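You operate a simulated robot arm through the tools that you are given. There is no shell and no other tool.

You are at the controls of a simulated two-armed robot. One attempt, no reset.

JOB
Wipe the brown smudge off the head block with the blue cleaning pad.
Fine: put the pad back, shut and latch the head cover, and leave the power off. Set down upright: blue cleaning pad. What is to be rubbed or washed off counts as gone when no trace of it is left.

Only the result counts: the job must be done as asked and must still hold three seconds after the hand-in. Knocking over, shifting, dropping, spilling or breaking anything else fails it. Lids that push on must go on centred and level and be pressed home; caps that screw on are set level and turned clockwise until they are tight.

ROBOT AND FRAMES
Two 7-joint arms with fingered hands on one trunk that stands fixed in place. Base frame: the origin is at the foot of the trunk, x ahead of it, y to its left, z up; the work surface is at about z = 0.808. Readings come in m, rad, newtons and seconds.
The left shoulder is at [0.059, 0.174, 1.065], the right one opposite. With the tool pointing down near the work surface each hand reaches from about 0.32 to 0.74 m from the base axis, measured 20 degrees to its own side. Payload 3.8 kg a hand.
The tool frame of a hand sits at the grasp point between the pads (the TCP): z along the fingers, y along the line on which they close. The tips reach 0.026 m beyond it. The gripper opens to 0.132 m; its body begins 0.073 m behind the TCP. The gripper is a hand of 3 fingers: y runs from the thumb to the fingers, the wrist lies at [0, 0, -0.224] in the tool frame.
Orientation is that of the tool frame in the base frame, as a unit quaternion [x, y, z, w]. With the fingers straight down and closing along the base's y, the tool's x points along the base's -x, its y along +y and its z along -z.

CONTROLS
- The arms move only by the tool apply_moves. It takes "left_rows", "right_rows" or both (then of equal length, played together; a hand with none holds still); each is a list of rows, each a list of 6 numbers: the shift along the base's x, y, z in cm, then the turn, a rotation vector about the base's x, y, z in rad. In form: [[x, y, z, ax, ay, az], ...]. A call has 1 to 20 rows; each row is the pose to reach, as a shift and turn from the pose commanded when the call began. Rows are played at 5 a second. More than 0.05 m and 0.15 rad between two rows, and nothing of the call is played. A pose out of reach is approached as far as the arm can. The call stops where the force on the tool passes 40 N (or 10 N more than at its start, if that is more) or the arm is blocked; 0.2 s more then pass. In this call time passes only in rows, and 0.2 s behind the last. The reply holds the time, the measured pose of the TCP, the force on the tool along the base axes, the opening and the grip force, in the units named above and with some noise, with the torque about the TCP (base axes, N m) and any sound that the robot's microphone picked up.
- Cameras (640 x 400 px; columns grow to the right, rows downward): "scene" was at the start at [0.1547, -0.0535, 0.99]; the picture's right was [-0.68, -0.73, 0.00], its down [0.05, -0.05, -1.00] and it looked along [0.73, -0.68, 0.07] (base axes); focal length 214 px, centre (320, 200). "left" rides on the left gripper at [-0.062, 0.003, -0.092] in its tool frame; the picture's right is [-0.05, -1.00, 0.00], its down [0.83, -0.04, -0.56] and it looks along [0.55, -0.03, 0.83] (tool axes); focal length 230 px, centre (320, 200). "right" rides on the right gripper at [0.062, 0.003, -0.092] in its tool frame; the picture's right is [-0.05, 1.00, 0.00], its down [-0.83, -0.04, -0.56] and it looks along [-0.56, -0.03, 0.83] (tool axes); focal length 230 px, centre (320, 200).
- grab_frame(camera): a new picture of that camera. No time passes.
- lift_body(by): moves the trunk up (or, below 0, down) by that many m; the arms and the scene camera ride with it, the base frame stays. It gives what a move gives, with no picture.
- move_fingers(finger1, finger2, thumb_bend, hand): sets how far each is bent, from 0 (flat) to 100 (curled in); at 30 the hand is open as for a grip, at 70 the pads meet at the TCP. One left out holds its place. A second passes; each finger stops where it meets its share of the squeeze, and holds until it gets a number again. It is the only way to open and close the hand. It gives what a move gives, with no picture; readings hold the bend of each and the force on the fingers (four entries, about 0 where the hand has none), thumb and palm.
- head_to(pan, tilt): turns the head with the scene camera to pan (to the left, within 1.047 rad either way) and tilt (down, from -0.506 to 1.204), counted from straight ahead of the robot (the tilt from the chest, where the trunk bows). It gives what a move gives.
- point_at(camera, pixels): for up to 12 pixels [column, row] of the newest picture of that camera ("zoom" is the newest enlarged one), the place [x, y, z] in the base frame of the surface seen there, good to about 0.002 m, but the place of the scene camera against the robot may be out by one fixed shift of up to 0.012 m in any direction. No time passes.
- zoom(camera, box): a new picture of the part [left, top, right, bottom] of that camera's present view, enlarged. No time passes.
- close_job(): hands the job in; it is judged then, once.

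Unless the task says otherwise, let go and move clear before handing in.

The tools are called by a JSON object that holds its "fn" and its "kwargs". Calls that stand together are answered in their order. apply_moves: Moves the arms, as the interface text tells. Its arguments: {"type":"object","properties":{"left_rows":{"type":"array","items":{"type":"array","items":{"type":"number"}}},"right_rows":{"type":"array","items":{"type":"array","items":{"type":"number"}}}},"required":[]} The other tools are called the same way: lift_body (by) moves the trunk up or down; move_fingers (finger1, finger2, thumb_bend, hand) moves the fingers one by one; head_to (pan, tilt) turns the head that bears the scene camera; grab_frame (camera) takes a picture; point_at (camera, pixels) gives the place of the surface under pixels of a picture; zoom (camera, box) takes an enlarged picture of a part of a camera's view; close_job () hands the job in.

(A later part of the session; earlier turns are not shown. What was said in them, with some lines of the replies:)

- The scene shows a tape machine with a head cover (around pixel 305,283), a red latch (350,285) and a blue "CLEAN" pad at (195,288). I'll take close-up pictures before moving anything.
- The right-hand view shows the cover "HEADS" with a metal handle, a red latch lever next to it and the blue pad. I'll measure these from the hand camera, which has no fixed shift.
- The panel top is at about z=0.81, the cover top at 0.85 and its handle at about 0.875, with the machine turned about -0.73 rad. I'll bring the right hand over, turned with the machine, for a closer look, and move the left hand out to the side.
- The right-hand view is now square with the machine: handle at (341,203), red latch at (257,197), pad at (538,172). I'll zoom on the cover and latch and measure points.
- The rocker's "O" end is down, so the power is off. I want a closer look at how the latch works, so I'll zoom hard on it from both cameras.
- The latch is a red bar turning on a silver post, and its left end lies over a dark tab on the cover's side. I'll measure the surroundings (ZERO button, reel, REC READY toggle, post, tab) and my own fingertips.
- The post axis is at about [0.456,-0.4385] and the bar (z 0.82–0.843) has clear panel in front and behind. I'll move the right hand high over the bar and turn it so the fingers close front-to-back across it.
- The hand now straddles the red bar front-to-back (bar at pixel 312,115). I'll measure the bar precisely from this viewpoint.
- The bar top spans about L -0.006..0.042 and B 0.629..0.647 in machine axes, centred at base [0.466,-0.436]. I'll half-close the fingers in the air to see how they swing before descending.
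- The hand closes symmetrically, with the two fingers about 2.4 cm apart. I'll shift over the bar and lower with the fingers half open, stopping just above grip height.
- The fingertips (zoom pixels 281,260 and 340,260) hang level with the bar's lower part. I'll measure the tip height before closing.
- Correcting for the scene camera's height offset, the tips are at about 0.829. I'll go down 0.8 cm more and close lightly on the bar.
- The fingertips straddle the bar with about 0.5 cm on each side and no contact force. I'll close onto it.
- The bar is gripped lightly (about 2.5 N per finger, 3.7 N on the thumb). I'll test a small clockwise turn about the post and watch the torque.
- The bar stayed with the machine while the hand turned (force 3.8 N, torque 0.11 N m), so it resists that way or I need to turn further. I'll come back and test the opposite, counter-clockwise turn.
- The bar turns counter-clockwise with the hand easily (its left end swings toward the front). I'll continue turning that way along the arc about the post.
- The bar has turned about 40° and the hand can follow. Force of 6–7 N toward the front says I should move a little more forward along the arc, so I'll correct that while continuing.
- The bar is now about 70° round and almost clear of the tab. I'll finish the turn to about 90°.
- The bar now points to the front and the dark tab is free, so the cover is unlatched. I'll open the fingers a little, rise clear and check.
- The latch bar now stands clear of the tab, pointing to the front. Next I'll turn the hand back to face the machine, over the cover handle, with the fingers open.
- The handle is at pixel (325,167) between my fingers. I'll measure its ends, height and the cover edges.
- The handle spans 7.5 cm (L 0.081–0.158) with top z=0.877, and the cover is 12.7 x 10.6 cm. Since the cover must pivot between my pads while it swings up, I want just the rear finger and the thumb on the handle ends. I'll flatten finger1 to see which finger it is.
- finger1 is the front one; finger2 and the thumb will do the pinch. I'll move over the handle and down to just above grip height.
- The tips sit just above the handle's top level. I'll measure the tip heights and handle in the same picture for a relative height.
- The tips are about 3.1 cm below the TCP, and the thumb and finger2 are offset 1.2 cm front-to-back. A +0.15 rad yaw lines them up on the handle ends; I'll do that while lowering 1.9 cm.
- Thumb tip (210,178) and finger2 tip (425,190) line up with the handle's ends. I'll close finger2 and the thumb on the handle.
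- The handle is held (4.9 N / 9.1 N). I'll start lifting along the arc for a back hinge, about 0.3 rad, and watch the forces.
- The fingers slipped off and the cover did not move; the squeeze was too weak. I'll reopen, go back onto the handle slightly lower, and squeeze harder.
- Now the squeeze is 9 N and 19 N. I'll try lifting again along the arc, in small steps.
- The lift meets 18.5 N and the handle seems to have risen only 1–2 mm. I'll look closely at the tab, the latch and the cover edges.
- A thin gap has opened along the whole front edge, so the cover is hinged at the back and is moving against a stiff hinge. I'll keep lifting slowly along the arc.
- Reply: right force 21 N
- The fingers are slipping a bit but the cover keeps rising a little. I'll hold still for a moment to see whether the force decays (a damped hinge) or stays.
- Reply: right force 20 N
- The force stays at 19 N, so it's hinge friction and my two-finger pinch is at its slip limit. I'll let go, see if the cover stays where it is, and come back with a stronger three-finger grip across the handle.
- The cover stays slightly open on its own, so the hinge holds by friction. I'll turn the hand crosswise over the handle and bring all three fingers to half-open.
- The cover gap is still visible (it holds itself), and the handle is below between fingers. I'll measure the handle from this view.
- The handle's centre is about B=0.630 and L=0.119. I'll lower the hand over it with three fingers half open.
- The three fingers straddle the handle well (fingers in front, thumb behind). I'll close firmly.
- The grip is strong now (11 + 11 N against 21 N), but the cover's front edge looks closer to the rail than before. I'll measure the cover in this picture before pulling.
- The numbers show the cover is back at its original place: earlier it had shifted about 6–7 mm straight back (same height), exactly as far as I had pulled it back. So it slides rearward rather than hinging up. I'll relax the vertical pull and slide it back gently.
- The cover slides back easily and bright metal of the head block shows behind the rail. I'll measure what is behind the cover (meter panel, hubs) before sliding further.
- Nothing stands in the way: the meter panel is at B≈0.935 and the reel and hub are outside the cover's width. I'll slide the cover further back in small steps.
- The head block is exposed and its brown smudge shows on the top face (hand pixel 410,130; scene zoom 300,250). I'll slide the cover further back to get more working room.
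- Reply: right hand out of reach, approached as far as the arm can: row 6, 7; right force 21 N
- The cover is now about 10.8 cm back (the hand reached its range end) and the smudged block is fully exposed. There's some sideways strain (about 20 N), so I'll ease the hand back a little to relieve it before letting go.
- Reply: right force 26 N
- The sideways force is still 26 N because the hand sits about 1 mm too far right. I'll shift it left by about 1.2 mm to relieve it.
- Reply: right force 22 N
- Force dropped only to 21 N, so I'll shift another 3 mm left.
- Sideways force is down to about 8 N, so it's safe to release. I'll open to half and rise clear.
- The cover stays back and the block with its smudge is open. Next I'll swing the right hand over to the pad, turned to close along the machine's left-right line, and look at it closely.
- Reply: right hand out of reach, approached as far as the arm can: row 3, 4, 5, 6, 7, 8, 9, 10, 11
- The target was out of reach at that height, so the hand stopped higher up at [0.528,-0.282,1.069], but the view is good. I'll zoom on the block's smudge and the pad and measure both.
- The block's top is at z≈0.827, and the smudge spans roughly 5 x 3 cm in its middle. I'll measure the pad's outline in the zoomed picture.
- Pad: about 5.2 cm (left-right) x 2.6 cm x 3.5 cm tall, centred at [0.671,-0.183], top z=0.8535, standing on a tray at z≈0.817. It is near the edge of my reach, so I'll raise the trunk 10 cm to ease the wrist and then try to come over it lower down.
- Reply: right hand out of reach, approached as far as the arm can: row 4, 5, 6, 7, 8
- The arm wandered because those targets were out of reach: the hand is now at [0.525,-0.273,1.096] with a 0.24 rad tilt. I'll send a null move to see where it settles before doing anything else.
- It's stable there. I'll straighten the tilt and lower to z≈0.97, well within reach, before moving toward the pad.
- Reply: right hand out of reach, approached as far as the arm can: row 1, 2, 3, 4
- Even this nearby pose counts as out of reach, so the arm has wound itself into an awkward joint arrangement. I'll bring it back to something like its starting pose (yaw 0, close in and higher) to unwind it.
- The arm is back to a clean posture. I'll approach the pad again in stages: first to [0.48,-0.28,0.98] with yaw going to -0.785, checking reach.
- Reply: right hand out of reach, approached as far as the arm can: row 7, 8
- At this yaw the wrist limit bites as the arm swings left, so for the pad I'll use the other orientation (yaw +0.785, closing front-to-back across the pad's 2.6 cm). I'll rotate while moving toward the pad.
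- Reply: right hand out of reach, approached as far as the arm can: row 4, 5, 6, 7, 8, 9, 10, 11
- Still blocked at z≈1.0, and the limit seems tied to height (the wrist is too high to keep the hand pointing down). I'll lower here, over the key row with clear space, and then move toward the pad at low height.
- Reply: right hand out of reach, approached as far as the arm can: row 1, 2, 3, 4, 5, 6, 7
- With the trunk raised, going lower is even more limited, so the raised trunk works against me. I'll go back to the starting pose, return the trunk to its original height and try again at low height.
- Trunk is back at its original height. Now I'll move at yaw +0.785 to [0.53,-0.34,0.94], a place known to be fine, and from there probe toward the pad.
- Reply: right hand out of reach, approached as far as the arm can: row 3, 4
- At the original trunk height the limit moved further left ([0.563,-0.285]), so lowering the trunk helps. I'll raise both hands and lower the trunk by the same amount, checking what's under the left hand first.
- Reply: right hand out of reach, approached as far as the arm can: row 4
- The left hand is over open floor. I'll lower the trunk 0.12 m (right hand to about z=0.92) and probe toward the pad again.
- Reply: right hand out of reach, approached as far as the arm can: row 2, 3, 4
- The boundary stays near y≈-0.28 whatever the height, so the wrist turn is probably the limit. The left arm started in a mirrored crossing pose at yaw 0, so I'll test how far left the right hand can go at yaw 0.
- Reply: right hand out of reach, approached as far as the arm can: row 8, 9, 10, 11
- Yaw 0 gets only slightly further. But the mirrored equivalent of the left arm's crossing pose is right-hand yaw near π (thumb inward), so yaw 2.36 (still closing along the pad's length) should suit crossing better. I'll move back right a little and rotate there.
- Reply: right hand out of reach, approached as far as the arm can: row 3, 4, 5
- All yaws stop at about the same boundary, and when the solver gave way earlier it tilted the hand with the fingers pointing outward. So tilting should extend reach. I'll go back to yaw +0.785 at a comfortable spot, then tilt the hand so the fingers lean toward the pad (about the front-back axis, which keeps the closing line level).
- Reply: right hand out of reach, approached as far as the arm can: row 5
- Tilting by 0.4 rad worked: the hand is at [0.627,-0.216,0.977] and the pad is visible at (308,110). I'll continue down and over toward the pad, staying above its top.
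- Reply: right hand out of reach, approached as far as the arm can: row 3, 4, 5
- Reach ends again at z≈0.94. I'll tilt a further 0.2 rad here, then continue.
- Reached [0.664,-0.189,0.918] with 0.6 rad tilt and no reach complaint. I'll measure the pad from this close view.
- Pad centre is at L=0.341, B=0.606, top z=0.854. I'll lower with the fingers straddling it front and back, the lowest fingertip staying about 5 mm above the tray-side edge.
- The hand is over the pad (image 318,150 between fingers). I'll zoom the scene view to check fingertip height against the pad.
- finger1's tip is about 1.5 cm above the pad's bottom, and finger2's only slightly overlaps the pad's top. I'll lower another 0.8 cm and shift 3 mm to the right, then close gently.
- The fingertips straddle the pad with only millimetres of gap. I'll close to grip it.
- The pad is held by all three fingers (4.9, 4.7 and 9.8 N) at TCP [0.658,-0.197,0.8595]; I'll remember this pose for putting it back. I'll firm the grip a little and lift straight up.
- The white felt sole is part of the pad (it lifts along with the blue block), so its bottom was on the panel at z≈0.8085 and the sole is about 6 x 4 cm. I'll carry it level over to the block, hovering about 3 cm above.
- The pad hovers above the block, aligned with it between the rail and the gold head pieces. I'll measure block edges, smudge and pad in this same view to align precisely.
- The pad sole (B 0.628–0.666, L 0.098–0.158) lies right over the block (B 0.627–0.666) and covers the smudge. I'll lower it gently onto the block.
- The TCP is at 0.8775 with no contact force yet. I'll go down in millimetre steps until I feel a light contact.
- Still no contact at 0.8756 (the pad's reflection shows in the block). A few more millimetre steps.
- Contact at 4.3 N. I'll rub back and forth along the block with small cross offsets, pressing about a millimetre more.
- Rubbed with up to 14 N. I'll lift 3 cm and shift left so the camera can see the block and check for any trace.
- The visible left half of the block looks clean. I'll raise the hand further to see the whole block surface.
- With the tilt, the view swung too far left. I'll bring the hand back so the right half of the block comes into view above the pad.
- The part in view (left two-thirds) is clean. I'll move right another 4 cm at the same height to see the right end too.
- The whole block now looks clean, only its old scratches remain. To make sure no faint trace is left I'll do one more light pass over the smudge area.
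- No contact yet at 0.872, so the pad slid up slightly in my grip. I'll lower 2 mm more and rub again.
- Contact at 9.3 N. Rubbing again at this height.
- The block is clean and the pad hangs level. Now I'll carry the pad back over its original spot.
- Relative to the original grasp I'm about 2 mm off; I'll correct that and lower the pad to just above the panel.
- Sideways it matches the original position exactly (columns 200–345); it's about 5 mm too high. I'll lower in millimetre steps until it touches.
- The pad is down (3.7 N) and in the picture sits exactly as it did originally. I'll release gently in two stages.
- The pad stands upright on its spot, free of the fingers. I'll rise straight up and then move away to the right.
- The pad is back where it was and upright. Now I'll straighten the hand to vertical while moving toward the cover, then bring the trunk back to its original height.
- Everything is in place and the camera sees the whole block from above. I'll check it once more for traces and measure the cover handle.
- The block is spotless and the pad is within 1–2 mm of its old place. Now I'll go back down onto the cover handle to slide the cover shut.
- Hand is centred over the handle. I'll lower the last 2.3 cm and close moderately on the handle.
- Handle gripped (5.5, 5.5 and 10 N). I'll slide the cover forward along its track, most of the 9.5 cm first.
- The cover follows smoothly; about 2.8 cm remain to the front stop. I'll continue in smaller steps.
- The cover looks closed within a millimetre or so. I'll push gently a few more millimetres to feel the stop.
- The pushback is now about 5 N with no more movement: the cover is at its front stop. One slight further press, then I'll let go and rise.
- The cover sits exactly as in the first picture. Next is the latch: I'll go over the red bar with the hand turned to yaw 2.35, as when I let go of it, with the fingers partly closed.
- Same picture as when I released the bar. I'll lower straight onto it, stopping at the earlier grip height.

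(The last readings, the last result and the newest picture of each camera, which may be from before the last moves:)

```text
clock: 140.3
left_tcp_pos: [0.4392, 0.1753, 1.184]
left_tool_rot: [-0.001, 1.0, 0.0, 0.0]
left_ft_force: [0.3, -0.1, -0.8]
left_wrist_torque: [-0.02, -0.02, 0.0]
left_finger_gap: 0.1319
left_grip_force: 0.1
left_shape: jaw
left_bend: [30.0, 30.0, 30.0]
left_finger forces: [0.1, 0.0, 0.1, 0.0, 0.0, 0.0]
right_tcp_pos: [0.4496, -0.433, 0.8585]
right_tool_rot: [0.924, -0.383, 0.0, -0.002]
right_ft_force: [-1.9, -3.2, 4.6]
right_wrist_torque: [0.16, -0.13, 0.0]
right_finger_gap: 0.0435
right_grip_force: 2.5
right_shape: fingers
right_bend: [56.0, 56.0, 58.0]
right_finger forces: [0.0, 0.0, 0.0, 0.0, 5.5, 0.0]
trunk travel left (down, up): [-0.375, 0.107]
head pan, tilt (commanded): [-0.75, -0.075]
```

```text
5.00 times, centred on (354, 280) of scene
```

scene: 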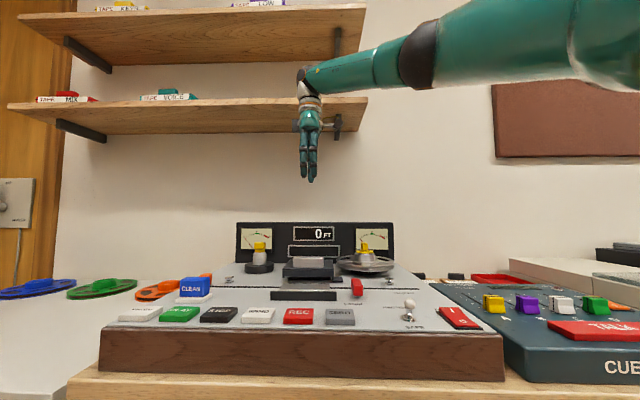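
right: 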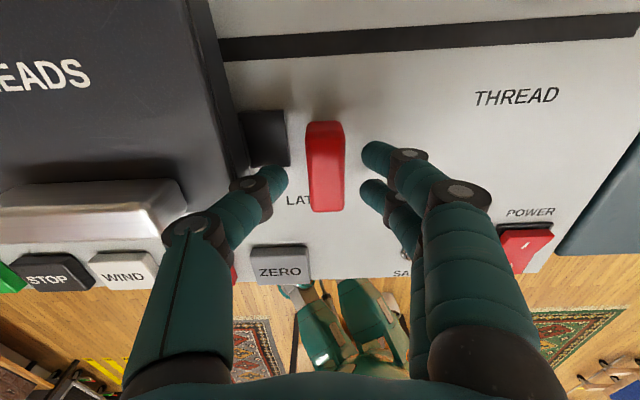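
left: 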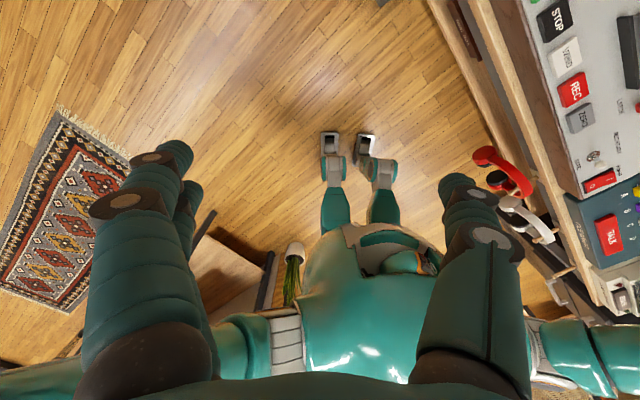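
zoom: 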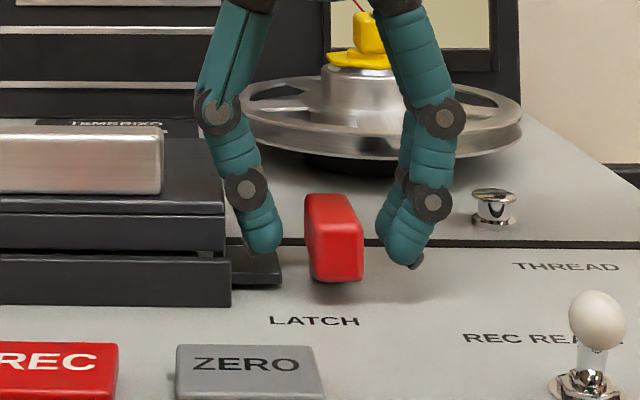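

The thumb tip is touching the cover's tab from above (4.6 N). I'll rise 4 mm at once, then close the thumb and fingers toward the bar.

{"fn": "apply_moves", "kwargs": {"right_rows": [[0, 0, 0.3, 0, 0, 0], [0, 0, 0.5, 0, 0, 0]]}}

{"fn": "move_fingers", "kwargs": {"hand": "right", "finger1": 61, "finger2": 61, "thumb_bend": 63}}

{"fn": "zoom", "kwargs": {"camera": "scene", "box": [290, 240, 418, 320]}}

{"fn": "zoom", "kwargs": {"camera": "right", "box": [220, 90, 440, 240]}}

```text
clock: 140.9
left_tcp_pos: [0.4393, 0.1764, 1.1845]
left_tool_rot: [0.0, 1.0, 0.0, 0.0]
left_ft_force: [0.1, -0.5, -0.2]
left_wrist_torque: [0.01, -0.01, -0.01]
left_finger_gap: 0.1317
left_grip_force: 0.1
left_shape: jaw
left_bend: [30.0, 30.0, 30.0]
left_finger forces: [0.1, 0.1, 0.1, 0.0, 0.0, 0.0]
right_tcp_pos: [0.4497, -0.4325, 0.8624]
right_tool_rot: [0.924, -0.381, 0.0, 0.001]
right_ft_force: [-0.7, -0.3, 0.6]
right_wrist_torque: [0.02, 0.01, -0.01]
right_finger_gap: 0.0456
right_grip_force: 0.5
right_shape: fingers
right_bend: [56.0, 56.0, 57.0]
right_finger forces: [0.0, 0.0, 0.0, 0.1, 0.7, 0.0]
trunk travel left (down, up): [-0.375, 0.107]
head pan, tilt (commanded): [-0.75, -0.075]
```

```text
clock: 141.9
left_tcp_pos: [0.4397, 0.1752, 1.1842]
left_tool_rot: [0.0, 1.0, 0.0, 0.0]
left_ft_force: [0.3, -0.4, -0.6]
left_wrist_torque: [0.0, -0.03, 0.0]
left_finger_gap: 0.1319
left_grip_force: 0.1
left_shape: jaw
left_bend: [30.0, 30.0, 30.0]
left_finger forces: [0.0, 0.1, 0.0, 0.1, 0.0, 0.0]
right_tcp_pos: [0.4479, -0.4318, 0.8625]
right_tool_rot: [0.924, -0.383, 0.001, -0.001]
right_ft_force: [-0.1, -0.1, -0.6]
right_wrist_torque: [0.03, 0.0, 0.0]
right_finger_gap: 0.0293
right_grip_force: 0.1
right_shape: fingers
right_bend: [61.0, 61.0, 63.0]
right_finger forces: [0.1, 0.1, 0.0, 0.0, 0.0, 0.1]
trunk travel left (down, up): [-0.375, 0.107]
head pan, tilt (commanded): [-0.75, -0.075]
```

```text
5.00 times, centred on (354, 280) of scene
```

zoom: 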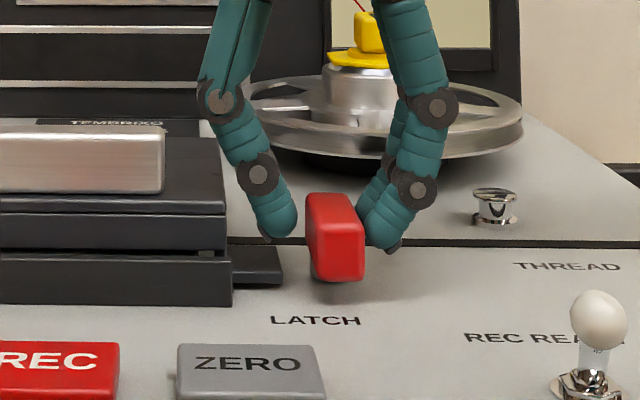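

```text
2.67 times, centred on (330, 165) of right
```

zoom: 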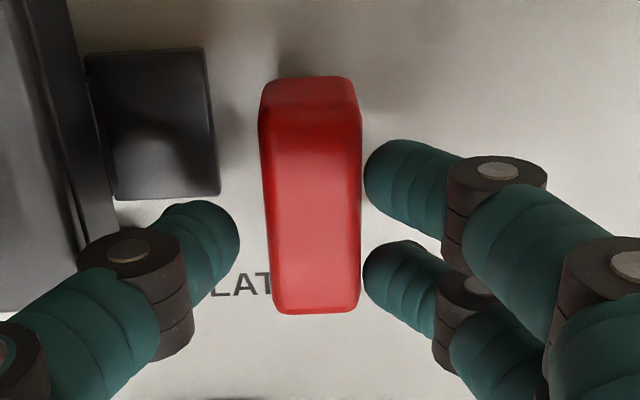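

The bar is neatly between thumb and fingers and the thumb is clear of the tab. I'll lower 4 mm and close on it.

{"fn": "apply_moves", "kwargs": {"right_rows": [[0, 0, -0.2, 0, 0, 0], [0, 0, -0.4, 0, 0, 0]]}}

{"fn": "move_fingers", "kwargs": {"hand": "right", "finger1": 69, "finger2": 69, "thumb_bend": 70}}

{"fn": "zoom", "kwargs": {"camera": "right", "box": [220, 90, 440, 240]}}

```text
clock: 142.5
left_tcp_pos: [0.4393, 0.1751, 1.1851]
left_tool_rot: [-0.001, 1.0, 0.0, 0.0]
left_ft_force: [-0.2, -0.2, -0.1]
left_wrist_torque: [0.02, 0.04, 0.02]
left_finger_gap: 0.1318
left_grip_force: 0.1
left_shape: jaw
left_bend: [30.0, 30.0, 30.0]
left_finger forces: [0.0, 0.2, 0.0, 0.0, 0.1, 0.1]
right_tcp_pos: [0.4491, -0.4328, 0.8565]
right_tool_rot: [0.924, -0.382, 0.0, 0.0]
right_ft_force: [-0.3, -0.6, 0.0]
right_wrist_torque: [0.02, 0.0, -0.01]
right_finger_gap: 0.0291
right_grip_force: 0.0
right_shape: fingers
right_bend: [61.0, 61.0, 63.0]
right_finger forces: [0.1, 0.0, 0.0, 0.1, 0.0, 0.1]
trunk travel left (down, up): [-0.375, 0.107]
head pan, tilt (commanded): [-0.75, -0.075]
```

```text
clock: 143.5
left_tcp_pos: [0.4399, 0.1742, 1.1833]
left_tool_rot: [0.001, 1.0, 0.0, 0.0]
left_ft_force: [-0.2, 0.4, 0.5]
left_wrist_torque: [-0.02, 0.02, 0.01]
left_finger_gap: 0.132
left_grip_force: 0.0
left_shape: jaw
left_bend: [30.0, 30.0, 30.0]
left_finger forces: [0.0, 0.1, 0.0, 0.0, 0.0, 0.0]
right_tcp_pos: [0.4484, -0.4324, 0.8569]
right_tool_rot: [0.923, -0.384, -0.001, 0.0]
right_ft_force: [-4.5, -3.0, -3.8]
right_wrist_torque: [-0.04, 0.05, -0.03]
right_finger_gap: 0.0207
right_grip_force: 6.6
right_shape: fingers
right_bend: [63.0, 64.0, 68.0]
right_finger forces: [5.1, 4.1, 0.1, 0.0, 4.2, 0.0]
trunk travel left (down, up): [-0.375, 0.107]
head pan, tilt (commanded): [-0.75, -0.075]
```

```text
2.67 times, centred on (330, 165) of right
```

zoom: 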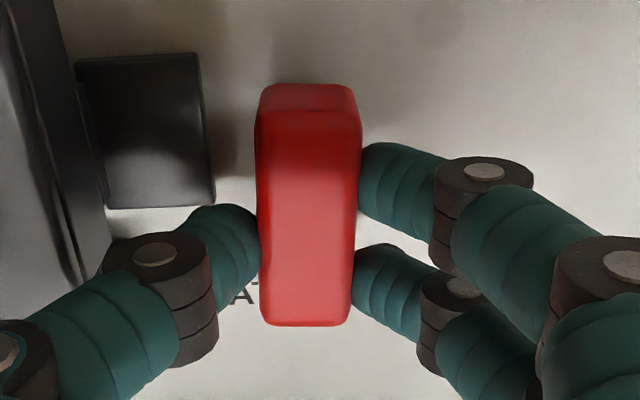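

The bar is held (5, 4 and 4 N). I'll turn it clockwise back toward the cover, following the arc about its post.

{"fn": "apply_moves", "kwargs": {"right_rows": [[0.08, 0.055, 0, 0, 0, -0.075], [0.161, 0.107, 0, 0, 0, -0.15], [0.25, 0.15, 0, 0, 0, -0.225], [0.337, 0.188, 0, 0, 0, -0.3], [0.43, 0.217, 0, 0, 0, -0.375], [0.523, 0.242, 0, 0, 0, -0.45], [0.62, 0.258, 0, 0, 0, -0.525], [0.714, 0.268, 0, 0, 0, -0.6]]}}

{"fn": "grab_frame", "kwargs": {"camera": "right"}}

{"fn": "zoom", "kwargs": {"camera": "scene", "box": [290, 240, 418, 320]}}

```text
clock: 145.3
left_tcp_pos: [0.4394, 0.1748, 1.184]
left_tool_rot: [0.0, 1.0, 0.0, 0.0]
left_ft_force: [0.4, 0.6, 0.7]
left_wrist_torque: [0.01, 0.0, -0.01]
left_finger_gap: 0.1321
left_grip_force: 0.1
left_shape: jaw
left_bend: [30.0, 30.0, 30.0]
left_finger forces: [0.0, 0.0, 0.0, 0.0, 0.0, 0.0]
right_tcp_pos: [0.4572, -0.4304, 0.8577]
right_tool_rot: [0.769, -0.639, 0.001, -0.001]
right_ft_force: [-0.9, -0.4, -5.1]
right_wrist_torque: [0.01, 0.04, 0.0]
right_finger_gap: 0.0205
right_grip_force: 5.7
right_shape: fingers
right_bend: [63.0, 64.0, 68.0]
right_finger forces: [3.7, 3.2, 0.0, 0.0, 5.3, 0.0]
trunk travel left (down, up): [-0.375, 0.107]
head pan, tilt (commanded): [-0.75, -0.075]
```

```text
taken
```

right: 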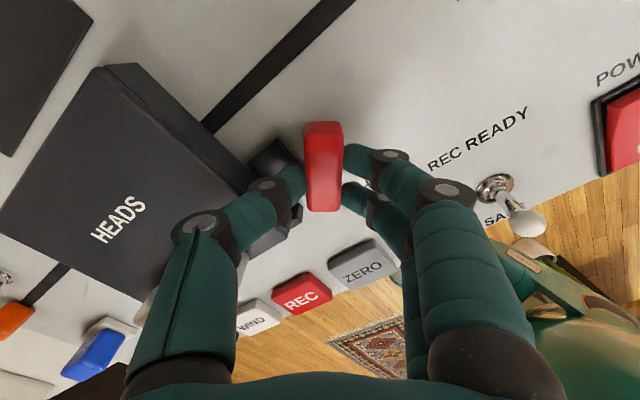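

```text
5.00 times, centred on (354, 280) of scene
```

zoom: 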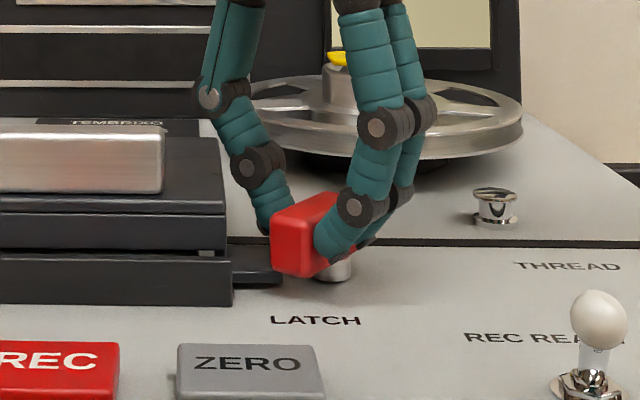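

The bar turns smoothly (now about 35° back). I'll continue along the arc.

{"fn": "apply_moves", "kwargs": {"right_rows": [[0.097, 0, 0, 0, 0, -0.075], [0.193, -0.003, 0, 0, 0, -0.15], [0.29, -0.018, 0, 0, 0, -0.225], [0.384, -0.035, 0, 0, 0, -0.3], [0.477, -0.063, 0, 0, 0, -0.375], [0.568, -0.095, 0, 0, 0, -0.45], [0.655, -0.137, 0, 0, 0, -0.525], [0.74, -0.182, 0, 0, 0, -0.6]]}}

{"fn": "grab_frame", "kwargs": {"camera": "right"}}

{"fn": "zoom", "kwargs": {"camera": "scene", "box": [290, 240, 418, 320]}}

```text
clock: 147.1
left_tcp_pos: [0.4397, 0.1738, 1.185]
left_tool_rot: [0.0, 1.0, 0.0, 0.0]
left_ft_force: [0.0, -0.4, -0.7]
left_wrist_torque: [0.02, 0.0, 0.02]
left_finger_gap: 0.132
left_grip_force: 0.0
left_shape: jaw
left_bend: [30.0, 30.0, 30.0]
left_finger forces: [0.0, 0.0, 0.0, 0.1, 0.0, 0.0]
right_tcp_pos: [0.4662, -0.431, 0.8572]
right_tool_rot: [-0.546, 0.837, 0.0, 0.0]
right_ft_force: [0.8, -2.6, -1.0]
right_wrist_torque: [-0.06, -0.05, 0.04]
right_finger_gap: 0.0196
right_grip_force: 6.5
right_shape: fingers
right_bend: [64.0, 64.0, 68.0]
right_finger forces: [2.9, 3.0, 0.0, 0.1, 7.2, 0.0]
trunk travel left (down, up): [-0.375, 0.107]
head pan, tilt (commanded): [-0.75, -0.075]
```

```text
taken
```

right: 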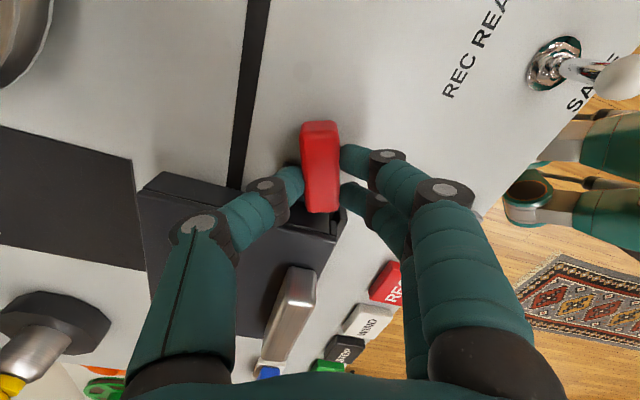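

```text
5.00 times, centred on (354, 280) of scene
```

zoom: 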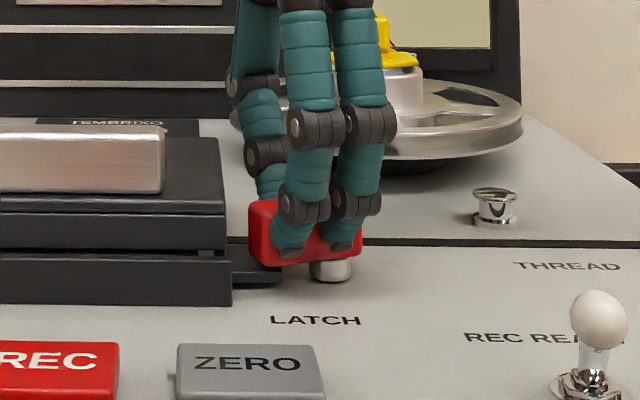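

Nearly there: about 0.37 rad remains to the original latched angle. I'll finish the turn, with a slight extra to reach its stop.

{"fn": "apply_moves", "kwargs": {"right_rows": [[0.08, -0.055, 0, 0, 0, -0.075], [0.158, -0.112, 0, 0, 0, -0.15], [0.23, -0.178, 0, 0, 0, -0.225], [0.298, -0.246, 0, 0, 0, -0.3], [0.36, -0.32, 0, 0, 0, -0.375]]}}

{"fn": "grab_frame", "kwargs": {"camera": "right"}}

{"fn": "zoom", "kwargs": {"camera": "scene", "box": [290, 240, 418, 320]}}

```text
clock: 148.3
left_tcp_pos: [0.4391, 0.1749, 1.1835]
left_tool_rot: [-0.001, 1.0, -0.001, 0.0]
left_ft_force: [-0.3, 0.8, -0.4]
left_wrist_torque: [0.0, -0.01, 0.01]
left_finger_gap: 0.1319
left_grip_force: 0.0
left_shape: jaw
left_bend: [30.0, 30.0, 30.0]
left_finger forces: [0.0, 0.1, 0.0, 0.0, 0.1, 0.1]
right_tcp_pos: [0.4693, -0.4345, 0.8572]
right_tool_rot: [-0.38, 0.925, 0.0, 0.0]
right_ft_force: [4.1, -0.1, -1.4]
right_wrist_torque: [-0.04, -0.1, 0.04]
right_finger_gap: 0.0197
right_grip_force: 6.4
right_shape: fingers
right_bend: [65.0, 65.0, 68.0]
right_finger forces: [2.3, 2.8, 0.0, 0.0, 8.1, 0.0]
trunk travel left (down, up): [-0.375, 0.107]
head pan, tilt (commanded): [-0.75, -0.075]
```

```text
taken
```

right: 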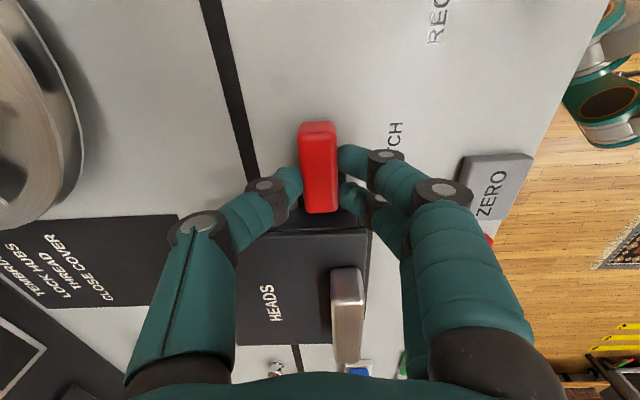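

```text
5.00 times, centred on (354, 280) of scene
```

zoom: 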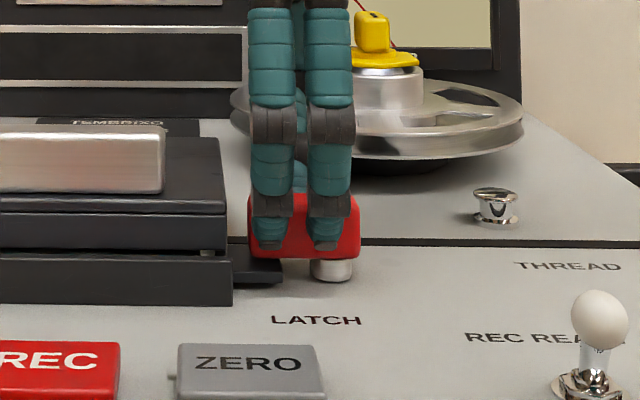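

The bar looks just like the original latched position. I'll press it slightly further clockwise to be sure it's against its stop, then compare closely.

{"fn": "apply_moves", "kwargs": {"right_rows": [[0.03, -0.05, 0, 0, 0, -0.05], [0.06, -0.11, 0, 0, 0, -0.11]]}}

{"fn": "zoom", "kwargs": {"camera": "scene", "box": [290, 240, 418, 320]}}

{"fn": "zoom", "kwargs": {"camera": "right", "box": [240, 90, 400, 260]}}

```text
clock: 148.9
left_tcp_pos: [0.439, 0.1755, 1.184]
left_tool_rot: [0.0, 1.0, 0.0, 0.0]
left_ft_force: [0.0, -0.3, -0.3]
left_wrist_torque: [0.0, -0.02, 0.03]
left_finger_gap: 0.1318
left_grip_force: 0.1
left_shape: jaw
left_bend: [30.0, 30.0, 30.0]
left_finger forces: [0.1, 0.0, 0.0, 0.1, 0.0, 0.0]
right_tcp_pos: [0.4681, -0.436, 0.8574]
right_tool_rot: [-0.329, 0.944, 0.001, 0.0]
right_ft_force: [2.5, 2.0, -1.2]
right_wrist_torque: [0.01, -0.04, 0.15]
right_finger_gap: 0.0189
right_grip_force: 7.8
right_shape: fingers
right_bend: [65.0, 64.0, 68.0]
right_finger forces: [2.4, 4.7, 0.1, 0.0, 7.6, 0.0]
trunk travel left (down, up): [-0.375, 0.107]
head pan, tilt (commanded): [-0.75, -0.075]
```

```text
5.00 times, centred on (354, 280) of scene
```

zoom: 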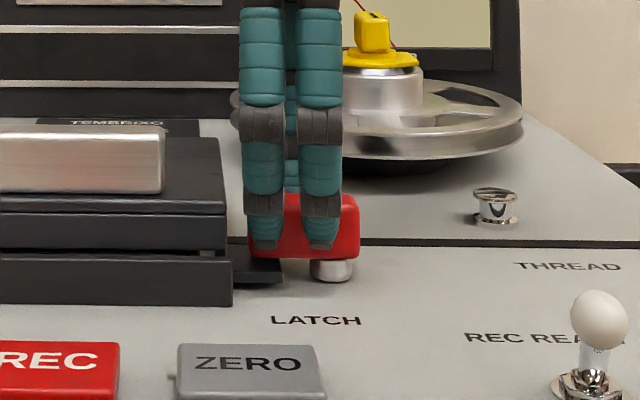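

```text
2.35 times, centred on (320, 175) of right
```

zoom: 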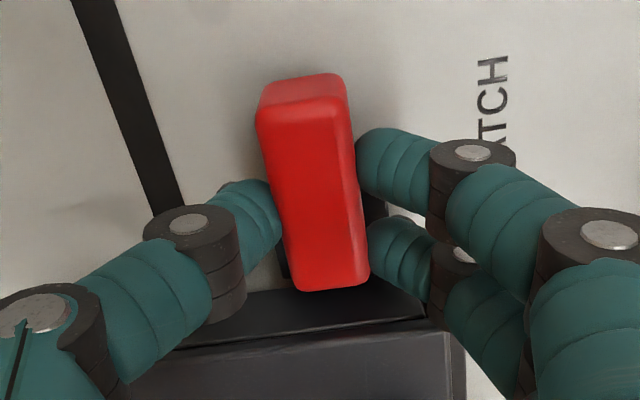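

Torque rose to 0.15 N m with no more turning: the bar is at its latched stop over the tab. I'll open the fingers and rise away.

{"fn": "move_fingers", "kwargs": {"hand": "right", "finger1": 60, "finger2": 60, "thumb_bend": 62}}

{"fn": "apply_moves", "kwargs": {"right_rows": [[0, 0, 1, 0, 0, 0], [0, 0, 3, 0, 0, 0], [0, 0, 6.5, 0, 0, 0], [0, 0, 10, 0, 0, 0], [0, 0, 13.5, 0, 0, 0]]}}

{"fn": "grab_frame", "kwargs": {"camera": "right"}}

{"fn": "zoom", "kwargs": {"camera": "scene", "box": [320, 265, 384, 305]}}

{"fn": "zoom", "kwargs": {"camera": "scene", "box": [100, 210, 420, 390]}}

```text
clock: 149.9
left_tcp_pos: [0.4395, 0.1751, 1.1841]
left_tool_rot: [0.0, 1.0, 0.0, 0.0]
left_ft_force: [0.5, 0.5, -0.8]
left_wrist_torque: [0.01, -0.01, 0.02]
left_finger_gap: 0.1319
left_grip_force: 0.1
left_shape: jaw
left_bend: [30.0, 30.0, 30.0]
left_finger forces: [0.0, 0.0, 0.0, 0.1, 0.0, 0.0]
right_tcp_pos: [0.4693, -0.4346, 0.8575]
right_tool_rot: [-0.329, 0.944, -0.001, 0.0]
right_ft_force: [0.7, 0.1, 0.1]
right_wrist_torque: [-0.01, 0.0, 0.04]
right_finger_gap: 0.031
right_grip_force: 0.1
right_shape: fingers
right_bend: [60.0, 60.0, 62.0]
right_finger forces: [0.0, 0.1, 0.0, 0.1, 0.0, 0.0]
trunk travel left (down, up): [-0.375, 0.107]
head pan, tilt (commanded): [-0.75, -0.075]
```

```text
clock: 151.1
left_tcp_pos: [0.4394, 0.1759, 1.184]
left_tool_rot: [0.001, 1.0, 0.0, 0.0]
left_ft_force: [0.5, -0.2, -0.9]
left_wrist_torque: [0.0, 0.02, -0.02]
left_finger_gap: 0.1322
left_grip_force: 0.0
left_shape: jaw
left_bend: [30.0, 30.0, 30.0]
left_finger forces: [0.1, 0.0, 0.0, 0.1, 0.0, 0.0]
right_tcp_pos: [0.4688, -0.4358, 0.9957]
right_tool_rot: [-0.329, 0.944, 0.0, -0.001]
right_ft_force: [-0.5, -0.2, -0.4]
right_wrist_torque: [-0.01, -0.02, 0.01]
right_finger_gap: 0.031
right_grip_force: 0.2
right_shape: fingers
right_bend: [60.0, 60.0, 62.0]
right_finger forces: [0.1, 0.1, 0.1, 0.0, 0.0, 0.0]
trunk travel left (down, up): [-0.375, 0.107]
head pan, tilt (commanded): [-0.75, -0.075]
```

```text
taken
```

right: 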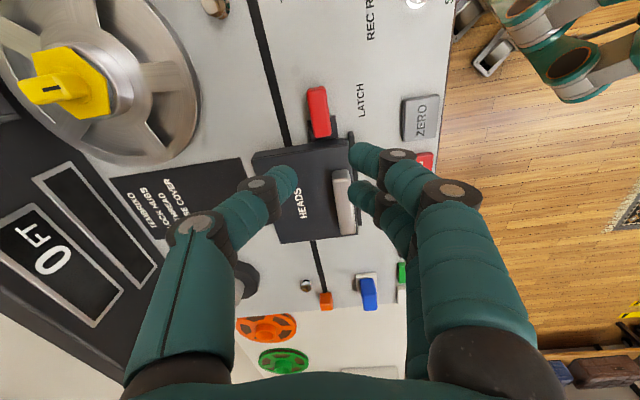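

```text
10.00 times, centred on (352, 285) of scene
```

zoom: 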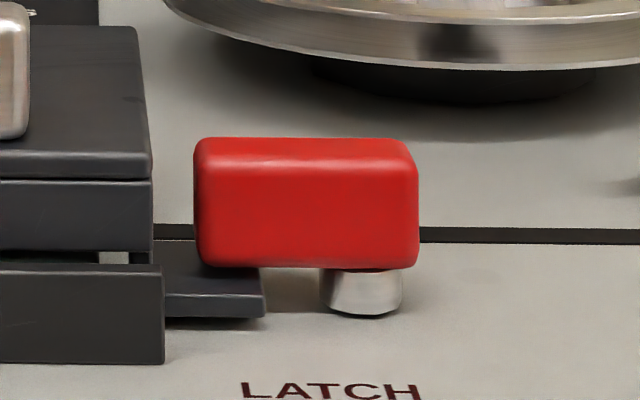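

```text
2.00 times, centred on (260, 300) of scene
```

zoom: 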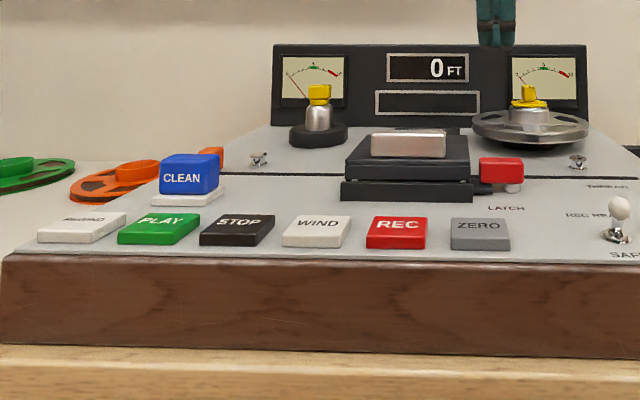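

Picture and latch match the starting scene almost pixel for pixel. I'll move the right hand well clear, back toward its start pose, and check the power switch and everything once more.

{"fn": "apply_moves", "kwargs": {"right_rows": [[-2, 1, 3, 0, 0, -0.12], [-4.5, 2.5, 6, 0, 0, -0.24], [-7, 4, 9, 0, 0, -0.36], [-10, 5.5, 12, 0, 0, -0.48], [-13, 7, 15, 0, 0, -0.6], [-14, 7.3, 16, 0, 0, -0.67]]}}

{"fn": "zoom", "kwargs": {"camera": "scene", "box": [380, 280, 500, 350]}}

{"fn": "grab_frame", "kwargs": {"camera": "right"}}

{"fn": "grab_frame", "kwargs": {"camera": "scene"}}

```text
clock: 152.5
left_tcp_pos: [0.4397, 0.1755, 1.1836]
left_tool_rot: [-0.001, 1.0, 0.0, 0.001]
left_ft_force: [-0.3, 0.0, 0.2]
left_wrist_torque: [0.0, 0.01, 0.01]
left_finger_gap: 0.1317
left_grip_force: 0.1
left_shape: jaw
left_bend: [30.0, 30.0, 30.0]
left_finger forces: [0.0, 0.0, 0.1, 0.0, 0.1, 0.1]
right_tcp_pos: [0.3278, -0.3623, 1.153]
right_tool_rot: [0.0, 1.0, 0.0, 0.0]
right_ft_force: [-0.5, -0.5, 0.5]
right_wrist_torque: [0.02, 0.01, 0.01]
right_finger_gap: 0.031
right_grip_force: 0.0
right_shape: fingers
right_bend: [60.0, 60.0, 62.0]
right_finger forces: [0.0, 0.1, 0.0, 0.1, 0.0, 0.0]
trunk travel left (down, up): [-0.375, 0.107]
head pan, tilt (commanded): [-0.75, -0.075]
```

```text
5.33 times, centred on (440, 315) of scene
```

zoom: 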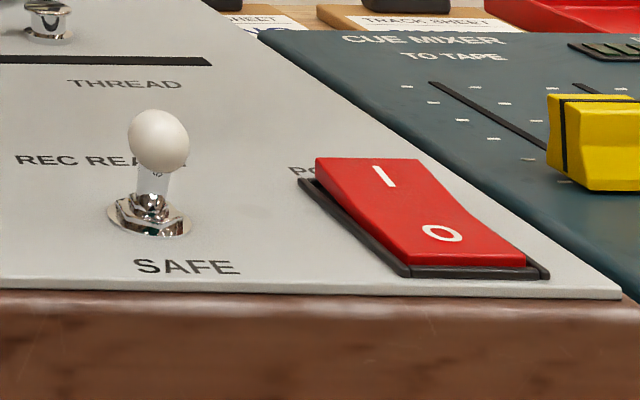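

```text
taken
```

right: 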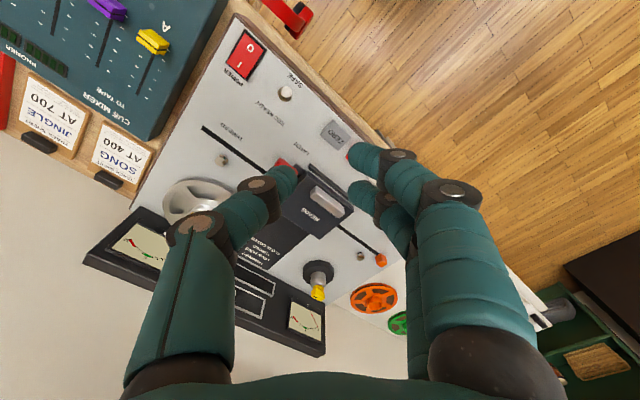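

```text
taken
```

scene: 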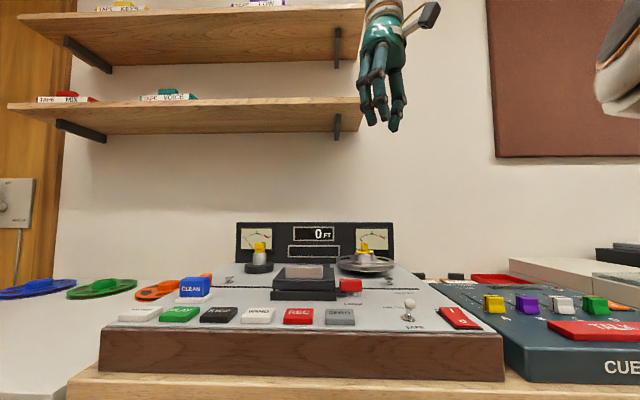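

The rocker's "O" end is still down, so the power is off. The cover is shut and latched, the pad is upright on its spot, the smudge is gone and both hands are clear, so I'll hand in.

{"fn": "close_job", "kwargs": {}}

```text
The job is handed in.
```

The brown smudge is off the head block. I rubbed it twice with the blue pad, and afterwards only the block's old scratches showed in the close-up pictures.

- **Pad:** it stands upright, within about 2 mm of where it started.
- **Cover:** it turned out to slide back rather than hinge up. I slid it forward to its front stop and turned the red latch bar back over the tab until it would go no further.
- **Power:** I never touched the switch. The "O" end is still down, so it is off.

Both hands were clear of the machine when I handed in. Apart from the pad's small shift, the final pictures look the same as the starting ones. No score came back with the hand-in, only confirmation that it was accepted.
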